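You operate a simulated robot arm through the tools that you are given. There is no shell and no other tool. Be economical: measure what you need, move in short steps, check, and stop when the job is done.

Carry out the task below with a simulated robot arm. There is one attempt and no reset: what you move stays moved.

TASK
Put the blue cistern block and the yellow card in the soup pot.
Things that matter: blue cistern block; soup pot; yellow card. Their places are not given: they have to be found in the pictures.

It is judged by the outcome, as a careful person would: the job done as asked, and still so three seconds after it is handed in. It fails if anything else is knocked over, pushed out of place, dropped, spilled or broken.

THE ROBOT
A 6-joint arm with a two-finger parallel gripper, fixed in place. Base frame: the origin is at the foot of the arm, x ahead of it, y to its left, z up; the work surface is at about z = 780. Lengths are in mm, angles in degrees, forces in N, time in s.
With the tool pointing down near the work surface it reaches from about 260 to 680 mm from the base axis. Its first joint turns from -66.0 to 66.0 degrees. Payload 2.9 kg.
Tool frame: the origin (TCP) lies between the finger pads and is the grasp point; the fingertips stand 30 mm ahead of it; z points along the fingers, y is the line along which they close. The gripper opens to 110 mm. The fingers are 20 mm wide and 10 mm thick; the gripper's body (48 by 112 mm) begins 55 mm behind the TCP.
Orientation is that of the tool frame in the base frame, as a unit quaternion [x, y, z, w]. With the fingers straight down and closing along the base's y, the tool's x points along the base's -x, its y along +y and its z along -z.

THE INTERFACE
- The arm moves only by the tool play_rows. Its argument "moves" is a list that holds one entry, the list of rows, each a list of 7 numbers: the finger opening in mm, from 0 to 110, then the shift along the base's x, y, z in units of 30 mm (1.0 is 30 mm), then the turn, a rotation vector about the base's x, y, z in units of 6 degrees (1.0 is 6 degrees). In form: [[[fingers, dx, dy, dz, ax, ay, az], ...]]. A call has 1 to 20 rows; each row shifts and turns the commanded pose from where the row before left it. A call with a number of a shift or a turn outside -1 to 1 is refused whole. A row lasts 0.2 s, in which the tool goes at most 50 mm and 8.6 degrees; a call with a longer step from one row to the next is refused whole, and so is a gripper value outside its range. A pose out of reach is approached as far as the arm can. The call stops where the force on the tool passes 40 N (or 10 N more than at its start, if that is more) or the arm is blocked; 0.2 s more then pass. The fingers move at their own pace (about 108 mm/s each) and stop on an object; they squeeze with about 31 N. The grip force told is the motor's: it shows also when the fingers shut on nothing. Time passes only in rows, and 0.2 s behind the last, so rows that do not move let the fingers close. It gives the time, the measured TCP pose, the force on the tool (base axes), the opening and the grip force at its end, in the units of the frame above (readings bear some noise), and new pictures: "views" is both (left out), scene, wrist or none.
- Cameras (640 x 400 px; columns grow to the right, rows downward): "scene" is fixed at [69, 419.9, 1399]; the picture's right is [-0.87, -0.50, 0.00], its down [-0.25, 0.43, -0.87] and it looks along [0.44, -0.75, -0.49] (base axes); focal length 371 px, centre (320, 200). "wrist" rides on the gripper at [-36, 0, -57] in the tool frame; the picture's right is [0.00, -1.00, 0.00], its down [0.97, 0.00, -0.24] and it looks along [0.24, 0.00, 0.97] (tool axes); focal length 218 px, centre (320, 200).
- locate(camera, pixels): for up to 12 pixels [column, row] of the newest picture of that camera ("zoom" is the newest enlarged one), the place [x, y, z] in the base frame of the surface seen there, good to about 2 mm, but the place of the scene camera against the robot may be out by one fixed shift of up to 12 mm in any direction. No time passes.
- zoom(camera, box): a new picture of the part [left, top, right, bottom] of that camera's present view, enlarged. No time passes.
- sign_off(): hands the job in; it is judged then, once.

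Work in short steps. Measure before you move; look again where a grasp or a placing could have gone wrong, and mend it. You have 60 turns and 120 pictures in all, the two below and enlarged ones among them. Open the gripper and draw the arm clear of the work before you hand the job in, unless the task says otherwise; then end with one line.

The tools are called after ">>>" by a JSON object that holds its "op" and its "data". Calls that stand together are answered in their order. play_rows: Moves the arm, as the interface text tells. Its arguments: {"type":"object","properties":{"moves":{"type":"array","items":{"type":"array","items":{"type":"array","items":{"type":"number"}}}},"views":{"type":"string","enum":["both","scene","wrist","none"]}},"required":["moves"]} The other tools are called the same way: locate (camera, pixels) gives the place of the surface under pixels of a picture; zoom (camera, box) takes an enlarged picture of a part of a camera's view; sign_off () hands the job in.

At the start:

```text
t: 0.0
tcp_pos: [480.0, -167.0, 1128.8]
tcp_rot: [0.0, 1.0, -0.001, -0.001]
ft_force: [0.2, -0.1, 0.6]
gripper_width: 110.0
grip_force: 0.1
```

scene: 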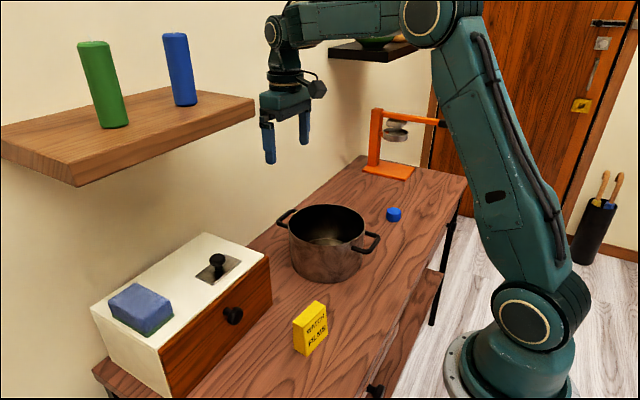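
wrist: 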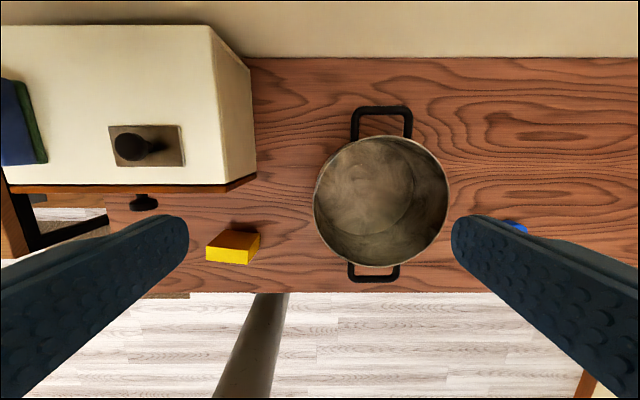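

I'll look closer at the blue and yellow candidates before choosing.

>>> {"op": "zoom", "data": {"camera": "scene", "box": [350, 180, 430, 240]}}

>>> {"op": "zoom", "data": {"camera": "scene", "box": [270, 280, 350, 370]}}

>>> {"op": "zoom", "data": {"camera": "scene", "box": [80, 230, 280, 390]}}

>>> {"op": "zoom", "data": {"camera": "scene", "box": [340, 20, 640, 240]}}

>>> {"op": "locate", "data": {"camera": "scene", "pixels": [[393, 210], [393, 220], [311, 310], [298, 323], [322, 303], [326, 345], [304, 353], [140, 305], [290, 225], [365, 235], [325, 207], [325, 240]]}}

>>> {"op": "locate", "data": {"camera": "wrist", "pixels": [[517, 226], [232, 240], [208, 246], [257, 236], [248, 264], [316, 200], [449, 200], [380, 137], [380, 266], [380, 200], [20, 120], [380, 110]]}}

```text
6.67 times, centred on (390, 210) of scene
```

zoom: 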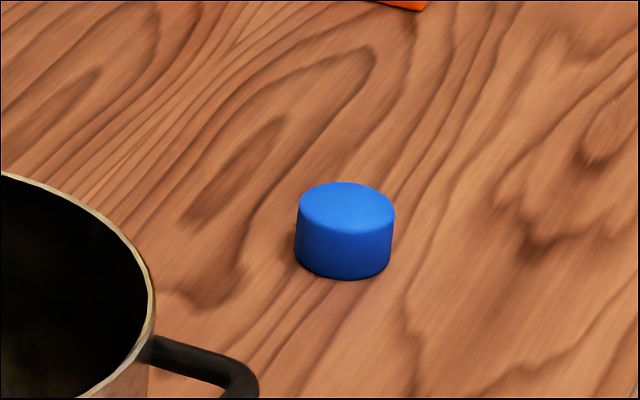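

```text
4.44 times, centred on (310, 325) of scene
```

zoom: 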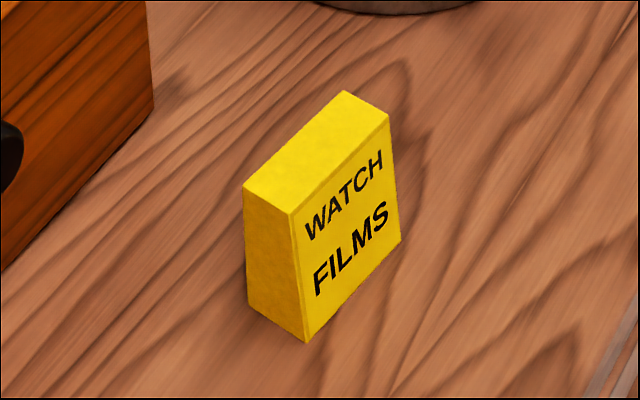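

```text
2.50 times, centred on (180, 310) of scene
```

zoom: 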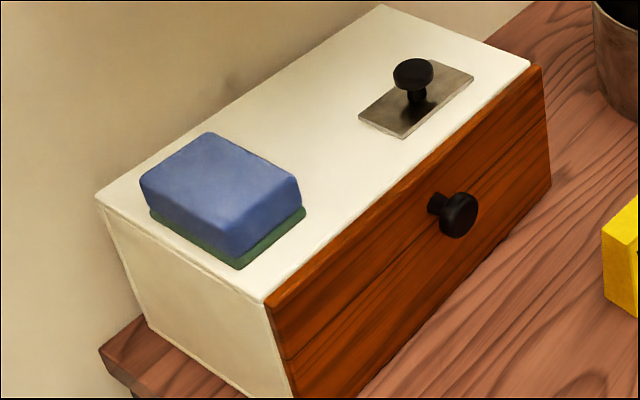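

```text
1.82 times, centred on (490, 130) of scene
```

zoom: 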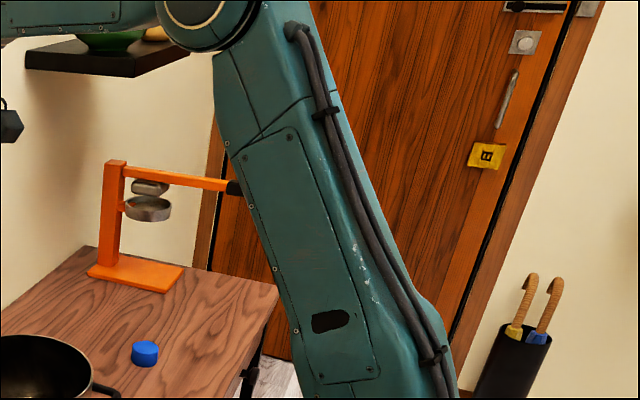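

```text
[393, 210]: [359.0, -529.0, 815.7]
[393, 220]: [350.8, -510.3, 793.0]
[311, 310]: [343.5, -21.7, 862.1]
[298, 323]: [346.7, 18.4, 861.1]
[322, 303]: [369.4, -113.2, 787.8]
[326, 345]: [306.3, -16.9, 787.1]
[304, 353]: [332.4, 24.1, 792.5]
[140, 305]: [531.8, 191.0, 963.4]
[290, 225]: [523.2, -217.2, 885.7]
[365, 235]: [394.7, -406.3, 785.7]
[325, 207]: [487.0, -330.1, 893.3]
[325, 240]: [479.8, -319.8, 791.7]
```

```text
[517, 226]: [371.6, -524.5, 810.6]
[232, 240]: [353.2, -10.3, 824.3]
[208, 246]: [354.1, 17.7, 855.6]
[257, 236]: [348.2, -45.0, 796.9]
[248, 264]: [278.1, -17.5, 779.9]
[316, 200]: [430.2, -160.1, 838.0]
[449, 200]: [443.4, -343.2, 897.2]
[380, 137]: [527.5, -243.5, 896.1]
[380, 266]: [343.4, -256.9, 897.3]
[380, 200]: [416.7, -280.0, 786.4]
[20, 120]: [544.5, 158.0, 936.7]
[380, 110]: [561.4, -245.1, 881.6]
```

The puck at (393,214) and the yellow box at (311,328) are candidates; checking the shelf items as well.

>>> {"op": "zoom", "data": {"camera": "scene", "box": [0, 20, 260, 190]}}

>>> {"op": "zoom", "data": {"camera": "scene", "box": [320, 20, 420, 80]}}

>>> {"op": "zoom", "data": {"camera": "wrist", "box": [190, 215, 270, 275]}}

>>> {"op": "zoom", "data": {"camera": "scene", "box": [560, 80, 610, 130]}}

```text
2.35 times, centred on (130, 105) of scene
```

zoom: 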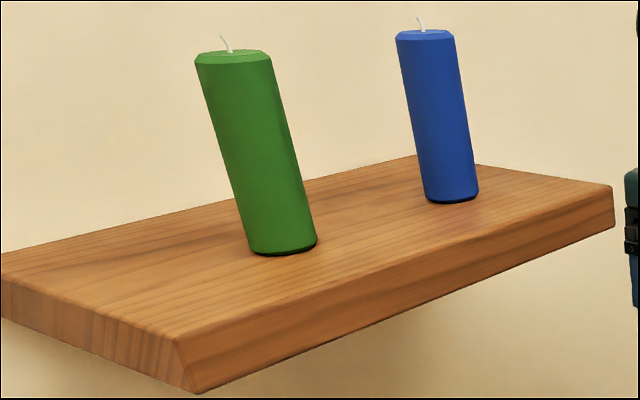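

```text
6.40 times, centred on (370, 50) of scene
```

zoom: 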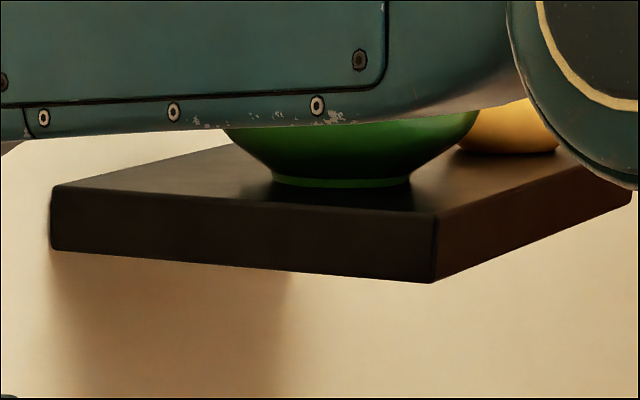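

```text
6.67 times, centred on (230, 245) of wrist
```

zoom: 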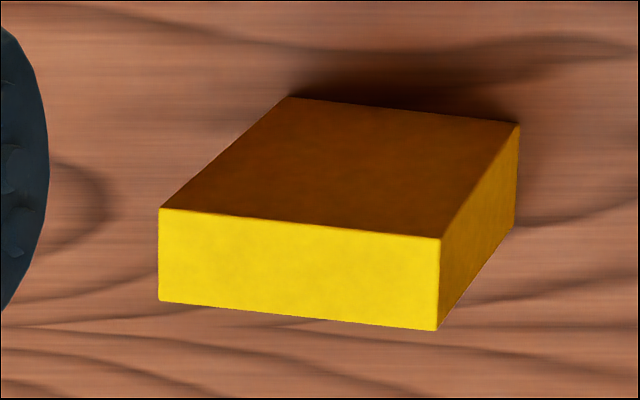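

```text
8.00 times, centred on (585, 105) of scene
```

zoom: 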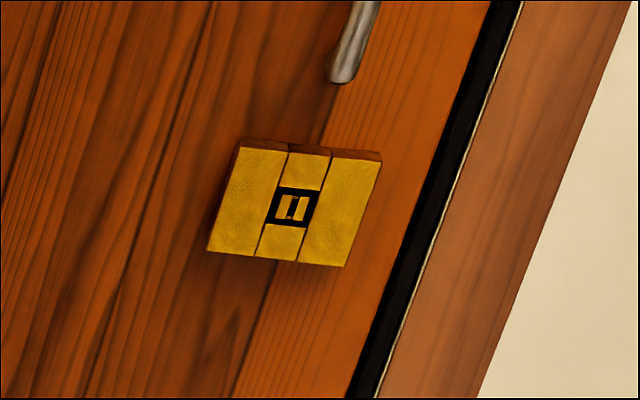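

The puck is the cistern block (the others are candles and a sponge); the yellow box is the card. Now measuring the card's top corners and the puck.

>>> {"op": "locate", "data": {"camera": "wrist", "pixels": [[206.6, 247], [246.5, 251.8], [246.5, 263.5], [206.6, 259.2], [226, 256], [215, 247.5], [512, 223], [522, 228], [517, 231]]}}

>>> {"op": "locate", "data": {"camera": "scene", "pixels": [[315.6, 301.2], [324.3, 306], [303.2, 326.5], [294.3, 321.6], [309, 314], [388, 211], [398.5, 211], [393, 208.5], [393, 213], [393, 215]]}}

```text
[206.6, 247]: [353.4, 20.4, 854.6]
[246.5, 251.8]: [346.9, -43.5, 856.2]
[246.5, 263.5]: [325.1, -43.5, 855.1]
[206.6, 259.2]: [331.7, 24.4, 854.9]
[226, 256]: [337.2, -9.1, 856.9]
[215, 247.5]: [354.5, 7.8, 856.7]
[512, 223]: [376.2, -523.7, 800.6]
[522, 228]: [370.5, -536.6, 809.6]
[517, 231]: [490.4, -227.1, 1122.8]
```

```text
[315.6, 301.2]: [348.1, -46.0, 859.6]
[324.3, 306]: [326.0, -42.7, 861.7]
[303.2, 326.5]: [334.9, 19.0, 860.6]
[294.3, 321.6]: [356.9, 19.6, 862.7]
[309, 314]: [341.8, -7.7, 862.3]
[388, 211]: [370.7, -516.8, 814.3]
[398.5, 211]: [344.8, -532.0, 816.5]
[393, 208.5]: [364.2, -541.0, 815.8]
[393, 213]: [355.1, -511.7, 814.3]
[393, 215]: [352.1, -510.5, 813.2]
```

Card: centre ≈(340,-11), top z≈856, 66 mm along y, 24 thick, yawed ~6°. Puck ≈(358,-526), top≈810. Check obstacles near both: orange stand and drawer knob.

>>> {"op": "locate", "data": {"camera": "scene", "pixels": [[414, 170], [388, 178], [364, 169], [436, 122], [397, 138], [410, 128], [376, 110], [378, 175]]}}

>>> {"op": "locate", "data": {"camera": "wrist", "pixels": [[143, 205], [255, 175], [230, 185], [135, 145], [212, 30], [375, 279], [383, 108], [395, 190], [340, 170], [410, 190], [380, 240], [345, 230]]}}

```text
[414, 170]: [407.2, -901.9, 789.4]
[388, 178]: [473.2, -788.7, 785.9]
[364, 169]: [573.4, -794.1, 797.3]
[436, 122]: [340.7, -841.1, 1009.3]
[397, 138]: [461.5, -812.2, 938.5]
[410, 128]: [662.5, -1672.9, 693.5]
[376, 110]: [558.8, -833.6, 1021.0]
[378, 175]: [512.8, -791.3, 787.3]
```

```text
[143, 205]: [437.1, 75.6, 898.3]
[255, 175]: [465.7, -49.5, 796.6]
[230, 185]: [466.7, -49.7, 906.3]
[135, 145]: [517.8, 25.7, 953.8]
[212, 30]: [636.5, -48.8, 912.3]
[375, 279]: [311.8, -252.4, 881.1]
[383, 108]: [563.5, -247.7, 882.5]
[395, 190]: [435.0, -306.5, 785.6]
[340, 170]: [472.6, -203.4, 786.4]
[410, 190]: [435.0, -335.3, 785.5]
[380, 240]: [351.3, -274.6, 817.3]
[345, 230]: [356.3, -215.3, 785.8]
```

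Clear around both. Pot: centre ≈(435,-250), inner radius ≈90, rim z 897, floor 786. Moving above the puck first.

>>> {"op": "play_rows", "data": {"moves": [[[90, -0.313, -0.92, -0.51, 0, 0, 0], [90, -0.313, -0.92, -0.51, 0, 0, 0], [90, -0.313, -0.92, -0.51, 0, 0, 0], [90, -0.313, -0.92, -0.51, 0, 0, 0], [90, -0.313, -0.92, -0.51, 0, 0, 0], [90, -0.313, -0.92, -0.51, 0, 0, 0], [90, -0.313, -0.92, -0.51, 0, 0, 0], [90, -0.313, -0.92, -0.51, 0, 0, 0], [90, -0.313, -0.92, -0.51, 0, 0, 0], [90, -0.313, -0.92, -0.51, 0, 0, 0], [90, -0.313, -0.92, -0.51, 0, 0, 0], [90, -0.313, -0.92, -0.51, 0, 0, 0], [90, -0.313, -0.92, -0.51, 0, 0, 0], [90, 0, 0, 0, 0, 0, 0]]]}}

```text
t: 3.0
tcp_pos: [356.9, -524.1, 929.0]
tcp_rot: [0.0, 1.0, 0.0, 0.001]
ft_force: [0.3, -0.5, 0.1]
gripper_width: 90.1
grip_force: 0.0
```

scene: 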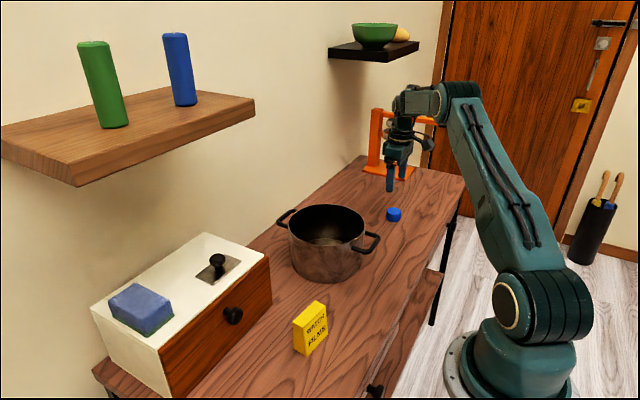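
wrist: 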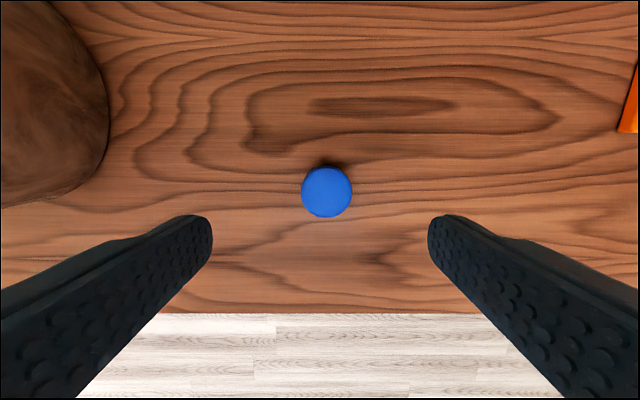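

>>> {"op": "locate", "data": {"camera": "wrist", "pixels": [[303, 192], [350, 192], [327, 170], [327, 215], [327, 192], [280, 200]]}}

```text
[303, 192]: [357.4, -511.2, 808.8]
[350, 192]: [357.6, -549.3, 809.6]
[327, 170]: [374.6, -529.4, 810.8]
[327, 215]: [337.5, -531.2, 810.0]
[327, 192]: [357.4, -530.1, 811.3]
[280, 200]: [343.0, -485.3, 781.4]
```

Puck centre (357,-530), z 781–810. Descend with tips just over the table (TCP ≈815) and close.

>>> {"op": "play_rows", "data": {"moves": [[[90, 0, -0.2, -0.8, 0, 0, 0], [90, 0, 0, -0.8, 0, 0, 0], [90, 0, 0, -0.8, 0, 0, 0], [90, 0, 0, -0.7, 0, 0, 0], [90, 0, 0, -0.4, 0, 0, 0], [90, 0, 0, -0.3, 0, 0, 0], [90, 0, 0, 0, 0, 0, 0], [30, 0, 0, 0, 0, 0, 0], [30, 0, 0, 0, 0, 0, 0], [30, 0, 0, 0, 0, 0, 0]]]}}

```text
t: 5.2
tcp_pos: [358.4, -531.3, 816.0]
tcp_rot: [0.0, 1.0, 0.0, 0.0]
ft_force: [0.1, -0.2, 1.1]
gripper_width: 42.2
grip_force: 31.3
```

scene: 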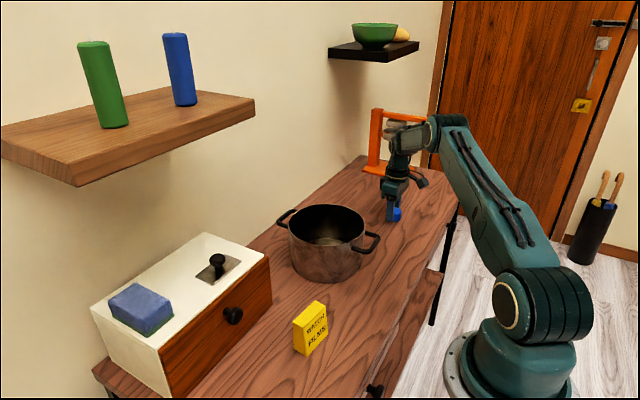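
wrist: 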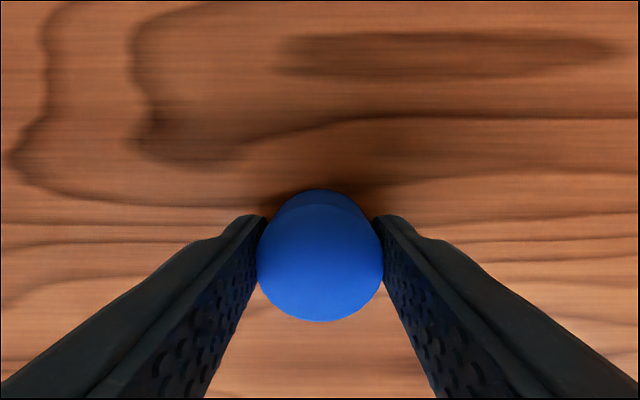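

Held at 42 mm. Lift straight up, then carry to above the pot at (400,-250).

>>> {"op": "play_rows", "data": {"moves": [[[30, 0, 0, 0.5, 0, 0, 0], [30, 0, 0, 0.9, 0, 0, 0], [30, 0, 0, 0.9, 0, 0, 0], [30, 0, 0, 0.9, 0, 0, 0], [30, 0, 0, 0.9, 0, 0, 0], [30, 0, 0, 0.9, 0, 0, 0], [30, 0.14, 0.937, 0, 0, 0, 0], [30, 0.14, 0.937, 0, 0, 0, 0], [30, 0.14, 0.937, 0, 0, 0, 0], [30, 0.14, 0.937, 0, 0, 0, 0], [30, 0.14, 0.937, 0, 0, 0, 0], [30, 0.14, 0.937, 0, 0, 0, 0], [30, 0.14, 0.937, 0, 0, 0, 0], [30, 0.14, 0.937, 0, 0, 0, 0], [30, 0.14, 0.937, 0, 0, 0, 0], [30, 0.14, 0.937, 0, 0, 0, 0], [30, 0, 0, 0, 0, 0, 0]]]}}

```text
t: 8.8
tcp_pos: [401.8, -249.9, 965.8]
tcp_rot: [0.0, 1.0, 0.0, 0.0]
ft_force: [0.0, 0.3, -0.5]
gripper_width: 41.8
grip_force: 31.4
```

scene: 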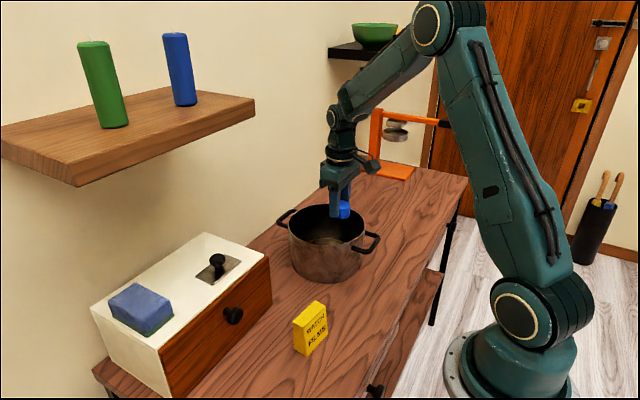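
wrist: 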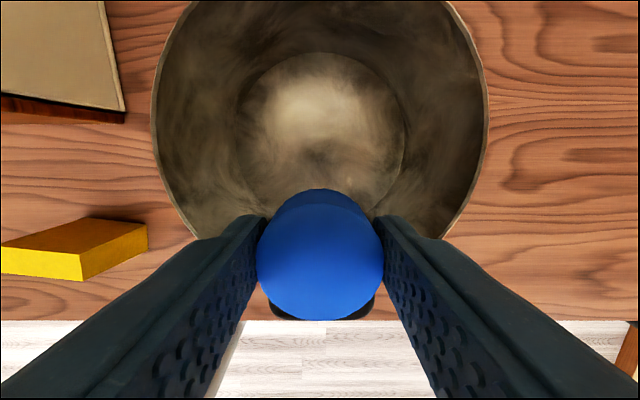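

Check the rim and floor places from this closer view before lowering.

>>> {"op": "locate", "data": {"camera": "wrist", "pixels": [[152, 105], [487, 105], [170, 190], [468, 200], [240, 110], [402, 120], [320, 55], [190, 5], [450, 5], [320, 120], [187, 232], [447, 234]]}}

```text
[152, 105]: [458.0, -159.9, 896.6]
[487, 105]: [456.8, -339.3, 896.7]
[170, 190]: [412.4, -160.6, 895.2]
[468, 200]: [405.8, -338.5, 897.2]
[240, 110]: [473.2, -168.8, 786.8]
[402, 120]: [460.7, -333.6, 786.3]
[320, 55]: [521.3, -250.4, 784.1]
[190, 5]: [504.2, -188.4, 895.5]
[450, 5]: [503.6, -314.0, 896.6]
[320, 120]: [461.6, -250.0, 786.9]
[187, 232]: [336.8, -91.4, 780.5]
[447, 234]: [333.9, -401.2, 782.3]
```

Pot centre (435,-250), radius ~91 confirmed; gripper fits. Lower to TCP ≈824, release, and rise.

>>> {"op": "play_rows", "data": {"moves": [[[30, 0.1, 0, -0.9, 0, 0, 0], [30, 0, 0, -0.9, 0, 0, 0], [30, 0, 0, -0.9, 0, 0, 0], [30, 0, 0, -0.9, 0, 0, 0], [30, 0, 0, -0.7, 0, 0, 0], [30, 0, 0, -0.4, 0, 0, 0], [30, 0, 0, 0, 0, 0, 0], [60, 0, 0, 0, 0, 0, 0], [60, 0, 0, 0, 0, 0, 0], [60, 0, 0, 0.5, 0, 0, 0], [60, 0, 0, 0.9, 0, 0, 0], [60, 0, 0, 0.9, 0, 0, 0], [60, 0, 0, 0.9, 0, 0, 0], [60, 0, 0, 0.9, 0, 0, 0], [60, 0, 0, 0.9, 0, 0, 0], [60, 0, 0, 0, 0, 0, 0]]]}}

```text
t: 12.2
tcp_pos: [404.5, -250.1, 974.5]
tcp_rot: [0.0, 1.0, 0.0, 0.001]
ft_force: [1.0, -0.1, 0.2]
gripper_width: 60.1
grip_force: 0.1
```

scene: 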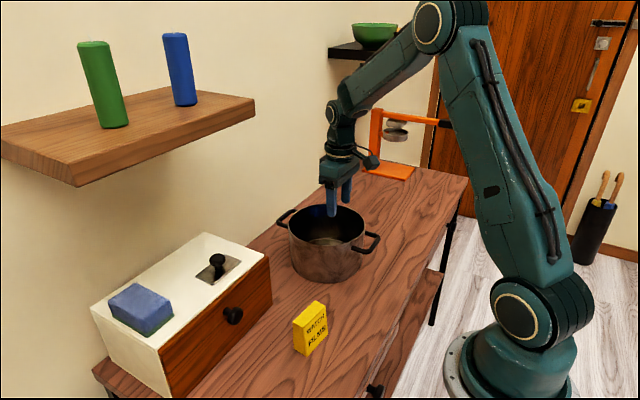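
wrist: 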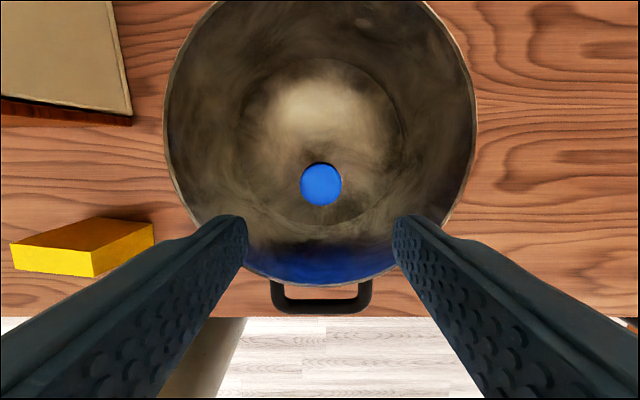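

Puck sits in the pot. Now move above the card (340,-11), opening to 100 and turning -5.8° about z to match it.

>>> {"op": "play_rows", "data": {"moves": [[[60, -0.237, 0.885, 0, 0, 0, 0], [60, -0.237, 0.885, 0, 0, 0, 0], [60, -0.237, 0.885, 0, 0, 0, 0], [100, -0.237, 0.885, 0, 0, 0, -0.2], [100, -0.237, 0.885, 0, 0, 0, -0.2], [100, -0.237, 0.885, 0, 0, 0, -0.2], [100, -0.237, 0.885, 0, 0, 0, -0.2], [100, -0.237, 0.885, 0, 0, 0, -0.17], [100, -0.237, 0.885, 0, 0, 0, 0], [100, 0, 0, 0, 0, 0, 0]]]}}

```text
t: 14.4
tcp_pos: [338.7, -11.1, 973.9]
tcp_rot: [0.052, 0.999, 0.001, 0.0]
ft_force: [0.8, 0.6, 0.7]
gripper_width: 100.1
grip_force: 0.1
```

scene: 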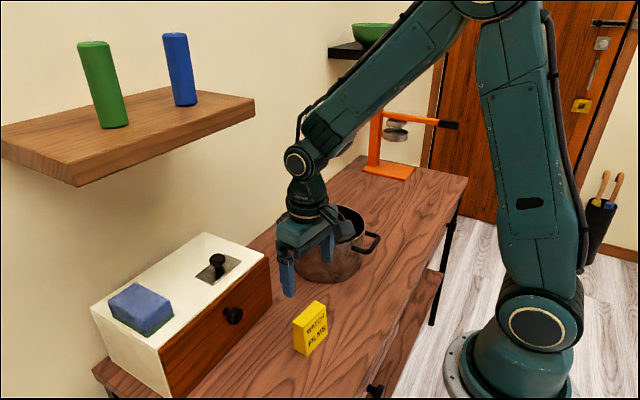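
wrist: 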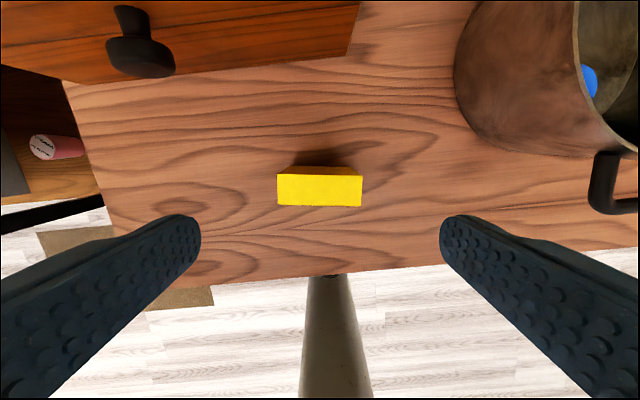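

>>> {"op": "locate", "data": {"camera": "wrist", "pixels": [[279, 175], [360, 177], [360, 205], [279, 204], [320, 190], [140, 70]]}}

```text
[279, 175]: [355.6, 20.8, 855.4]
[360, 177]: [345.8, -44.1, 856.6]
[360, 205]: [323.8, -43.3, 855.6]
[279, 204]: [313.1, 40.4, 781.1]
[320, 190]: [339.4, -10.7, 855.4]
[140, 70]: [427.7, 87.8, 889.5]
```

Aligned: card centre (340,-11). Descend to TCP ≈834 and close.

>>> {"op": "play_rows", "data": {"moves": [[[100, 0.04, 0, -0.8, 0, 0, 0], [100, 0, 0, -0.8, 0, 0, 0], [100, 0, 0, -0.8, 0, 0, 0], [100, 0, 0, -0.8, 0, 0, 0], [100, 0, 0, -0.8, 0, 0, 0], [100, 0, 0, -0.67, 0, 0, 0], [100, 0, 0, 0, 0, 0, 0], [50, 0, 0, 0, 0, 0, 0], [50, 0, 0, 0, 0, 0, 0], [50, 0, 0, 0, 0, 0, 0]]]}}

```text
t: 16.6
tcp_pos: [340.5, -10.5, 833.5]
tcp_rot: [0.05, 0.999, -0.001, 0.0]
ft_force: [-0.5, -0.6, 0.2]
gripper_width: 69.6
grip_force: 30.9
```

scene: 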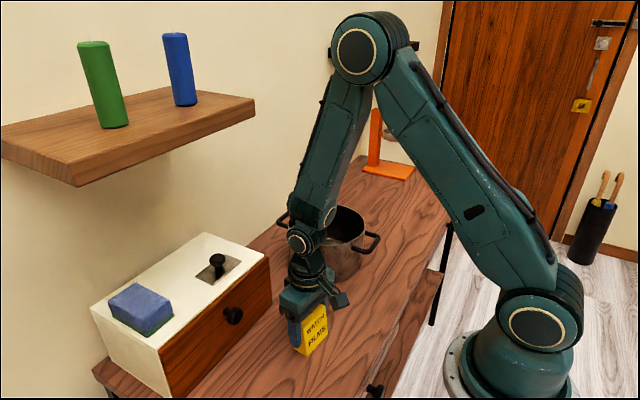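
wrist: 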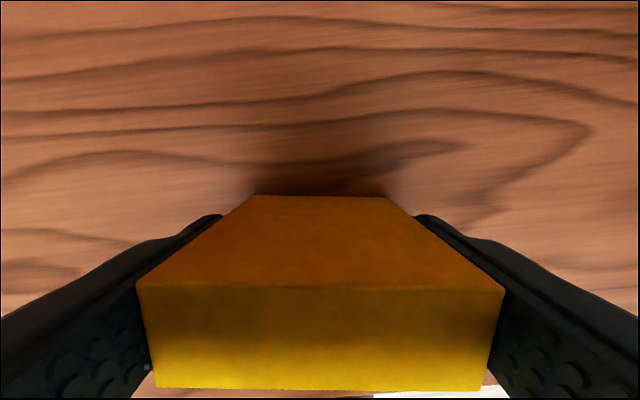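

Card gripped (69.6). Lift 150 mm and carry to above (455,-250), turning back to square.

>>> {"op": "play_rows", "data": {"moves": [[[50, 0, 0, 0.5, 0, 0, 0], [50, 0, 0, 0.9, 0, 0, 0], [50, 0, 0, 0.9, 0, 0, 0], [50, 0, 0, 0.9, 0, 0, 0], [50, 0, 0, 0.9, 0, 0, 0], [50, 0, 0, 0.9, 0, 0, 0], [50, 0.38, -0.798, 0, 0, 0, 0], [50, 0.38, -0.798, 0, 0, 0, 0.2], [50, 0.38, -0.798, 0, 0, 0, 0.2], [50, 0.38, -0.798, 0, 0, 0, 0.2], [50, 0.38, -0.798, 0, 0, 0, 0.2], [50, 0.38, -0.798, 0, 0, 0, 0.17], [50, 0.38, -0.798, 0, 0, 0, 0], [50, 0.38, -0.798, 0, 0, 0, 0], [50, 0.38, -0.798, 0, 0, 0, 0], [50, 0.38, -0.798, 0, 0, 0, 0], [50, 0, 0, 0, 0, 0, 0]]]}}

```text
t: 20.2
tcp_pos: [454.4, -249.7, 984.8]
tcp_rot: [0.0, 1.0, 0.0, 0.0]
ft_force: [0.9, 0.9, -0.1]
gripper_width: 69.6
grip_force: 31.0
```

scene: 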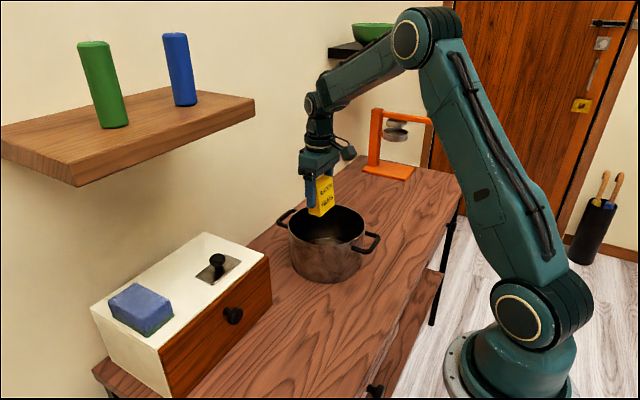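
wrist: 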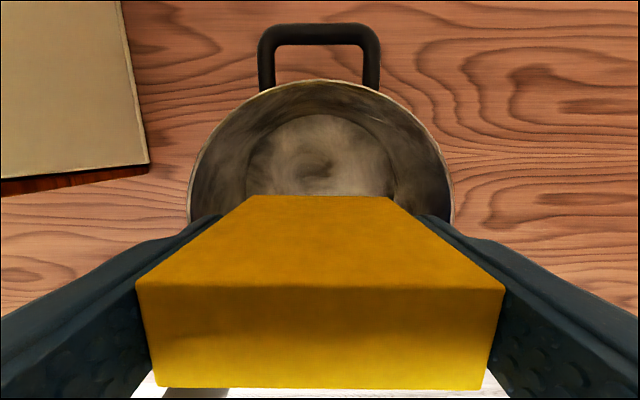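

Card is above the pot. Lower to TCP ≈843 (floor contact ~839), release, rise.

>>> {"op": "play_rows", "data": {"moves": [[[50, 0.1, 0, -0.9, 0, 0, 0], [50, 0, 0, -0.9, 0, 0, 0], [50, 0, 0, -0.9, 0, 0, 0], [50, 0, 0, -0.9, 0, 0, 0], [50, 0, 0, -0.7, 0, 0, 0], [50, 0, 0, -0.43, 0, 0, 0], [50, 0, 0, 0, 0, 0, 0], [88, 0, 0, 0, 0, 0, 0], [88, 0, 0, 0, 0, 0, 0], [88, 0, 0, 0.3, 0, 0, 0], [88, 0, 0, 0.9, 0, 0, 0], [88, 0, 0, 0.9, 0, 0, 0], [88, 0, 0, 0.9, 0, 0, 0], [88, 0, 0, 0.9, 0, 0, 0], [88, 0, 0, 0.9, 0, 0, 0], [88, 0, 0, 0.9, 0, 0, 0], [88, -0.8, 0, 0.9, 0, 0, 0], [88, -0.8, 0, 0.9, 0, 0, 0], [88, 0, 0, 0, 0, 0, 0]]]}}

```text
t: 24.2
tcp_pos: [408.0, -249.9, 1069.3]
tcp_rot: [0.0, 1.0, 0.0, -0.001]
ft_force: [0.4, -0.1, -0.4]
gripper_width: 87.8
grip_force: 0.1
```

scene: 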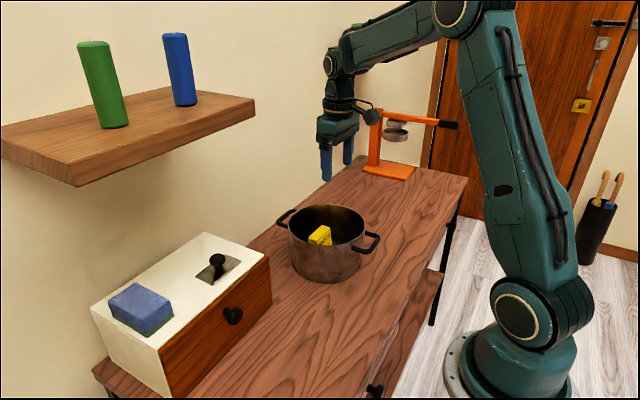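
wrist: 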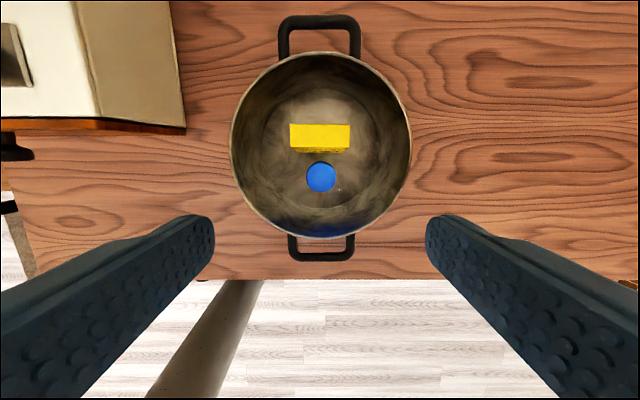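

Both items are in the pot (card at wrist (320,137), puck at (321,177)), the pot hasn't moved, and the gripper is open and clear.

>>> {"op": "sign_off", "data": {}}

```text
The job is handed in.
```

The blue cistern block and the yellow card are both in the soup pot, with nothing else disturbed.
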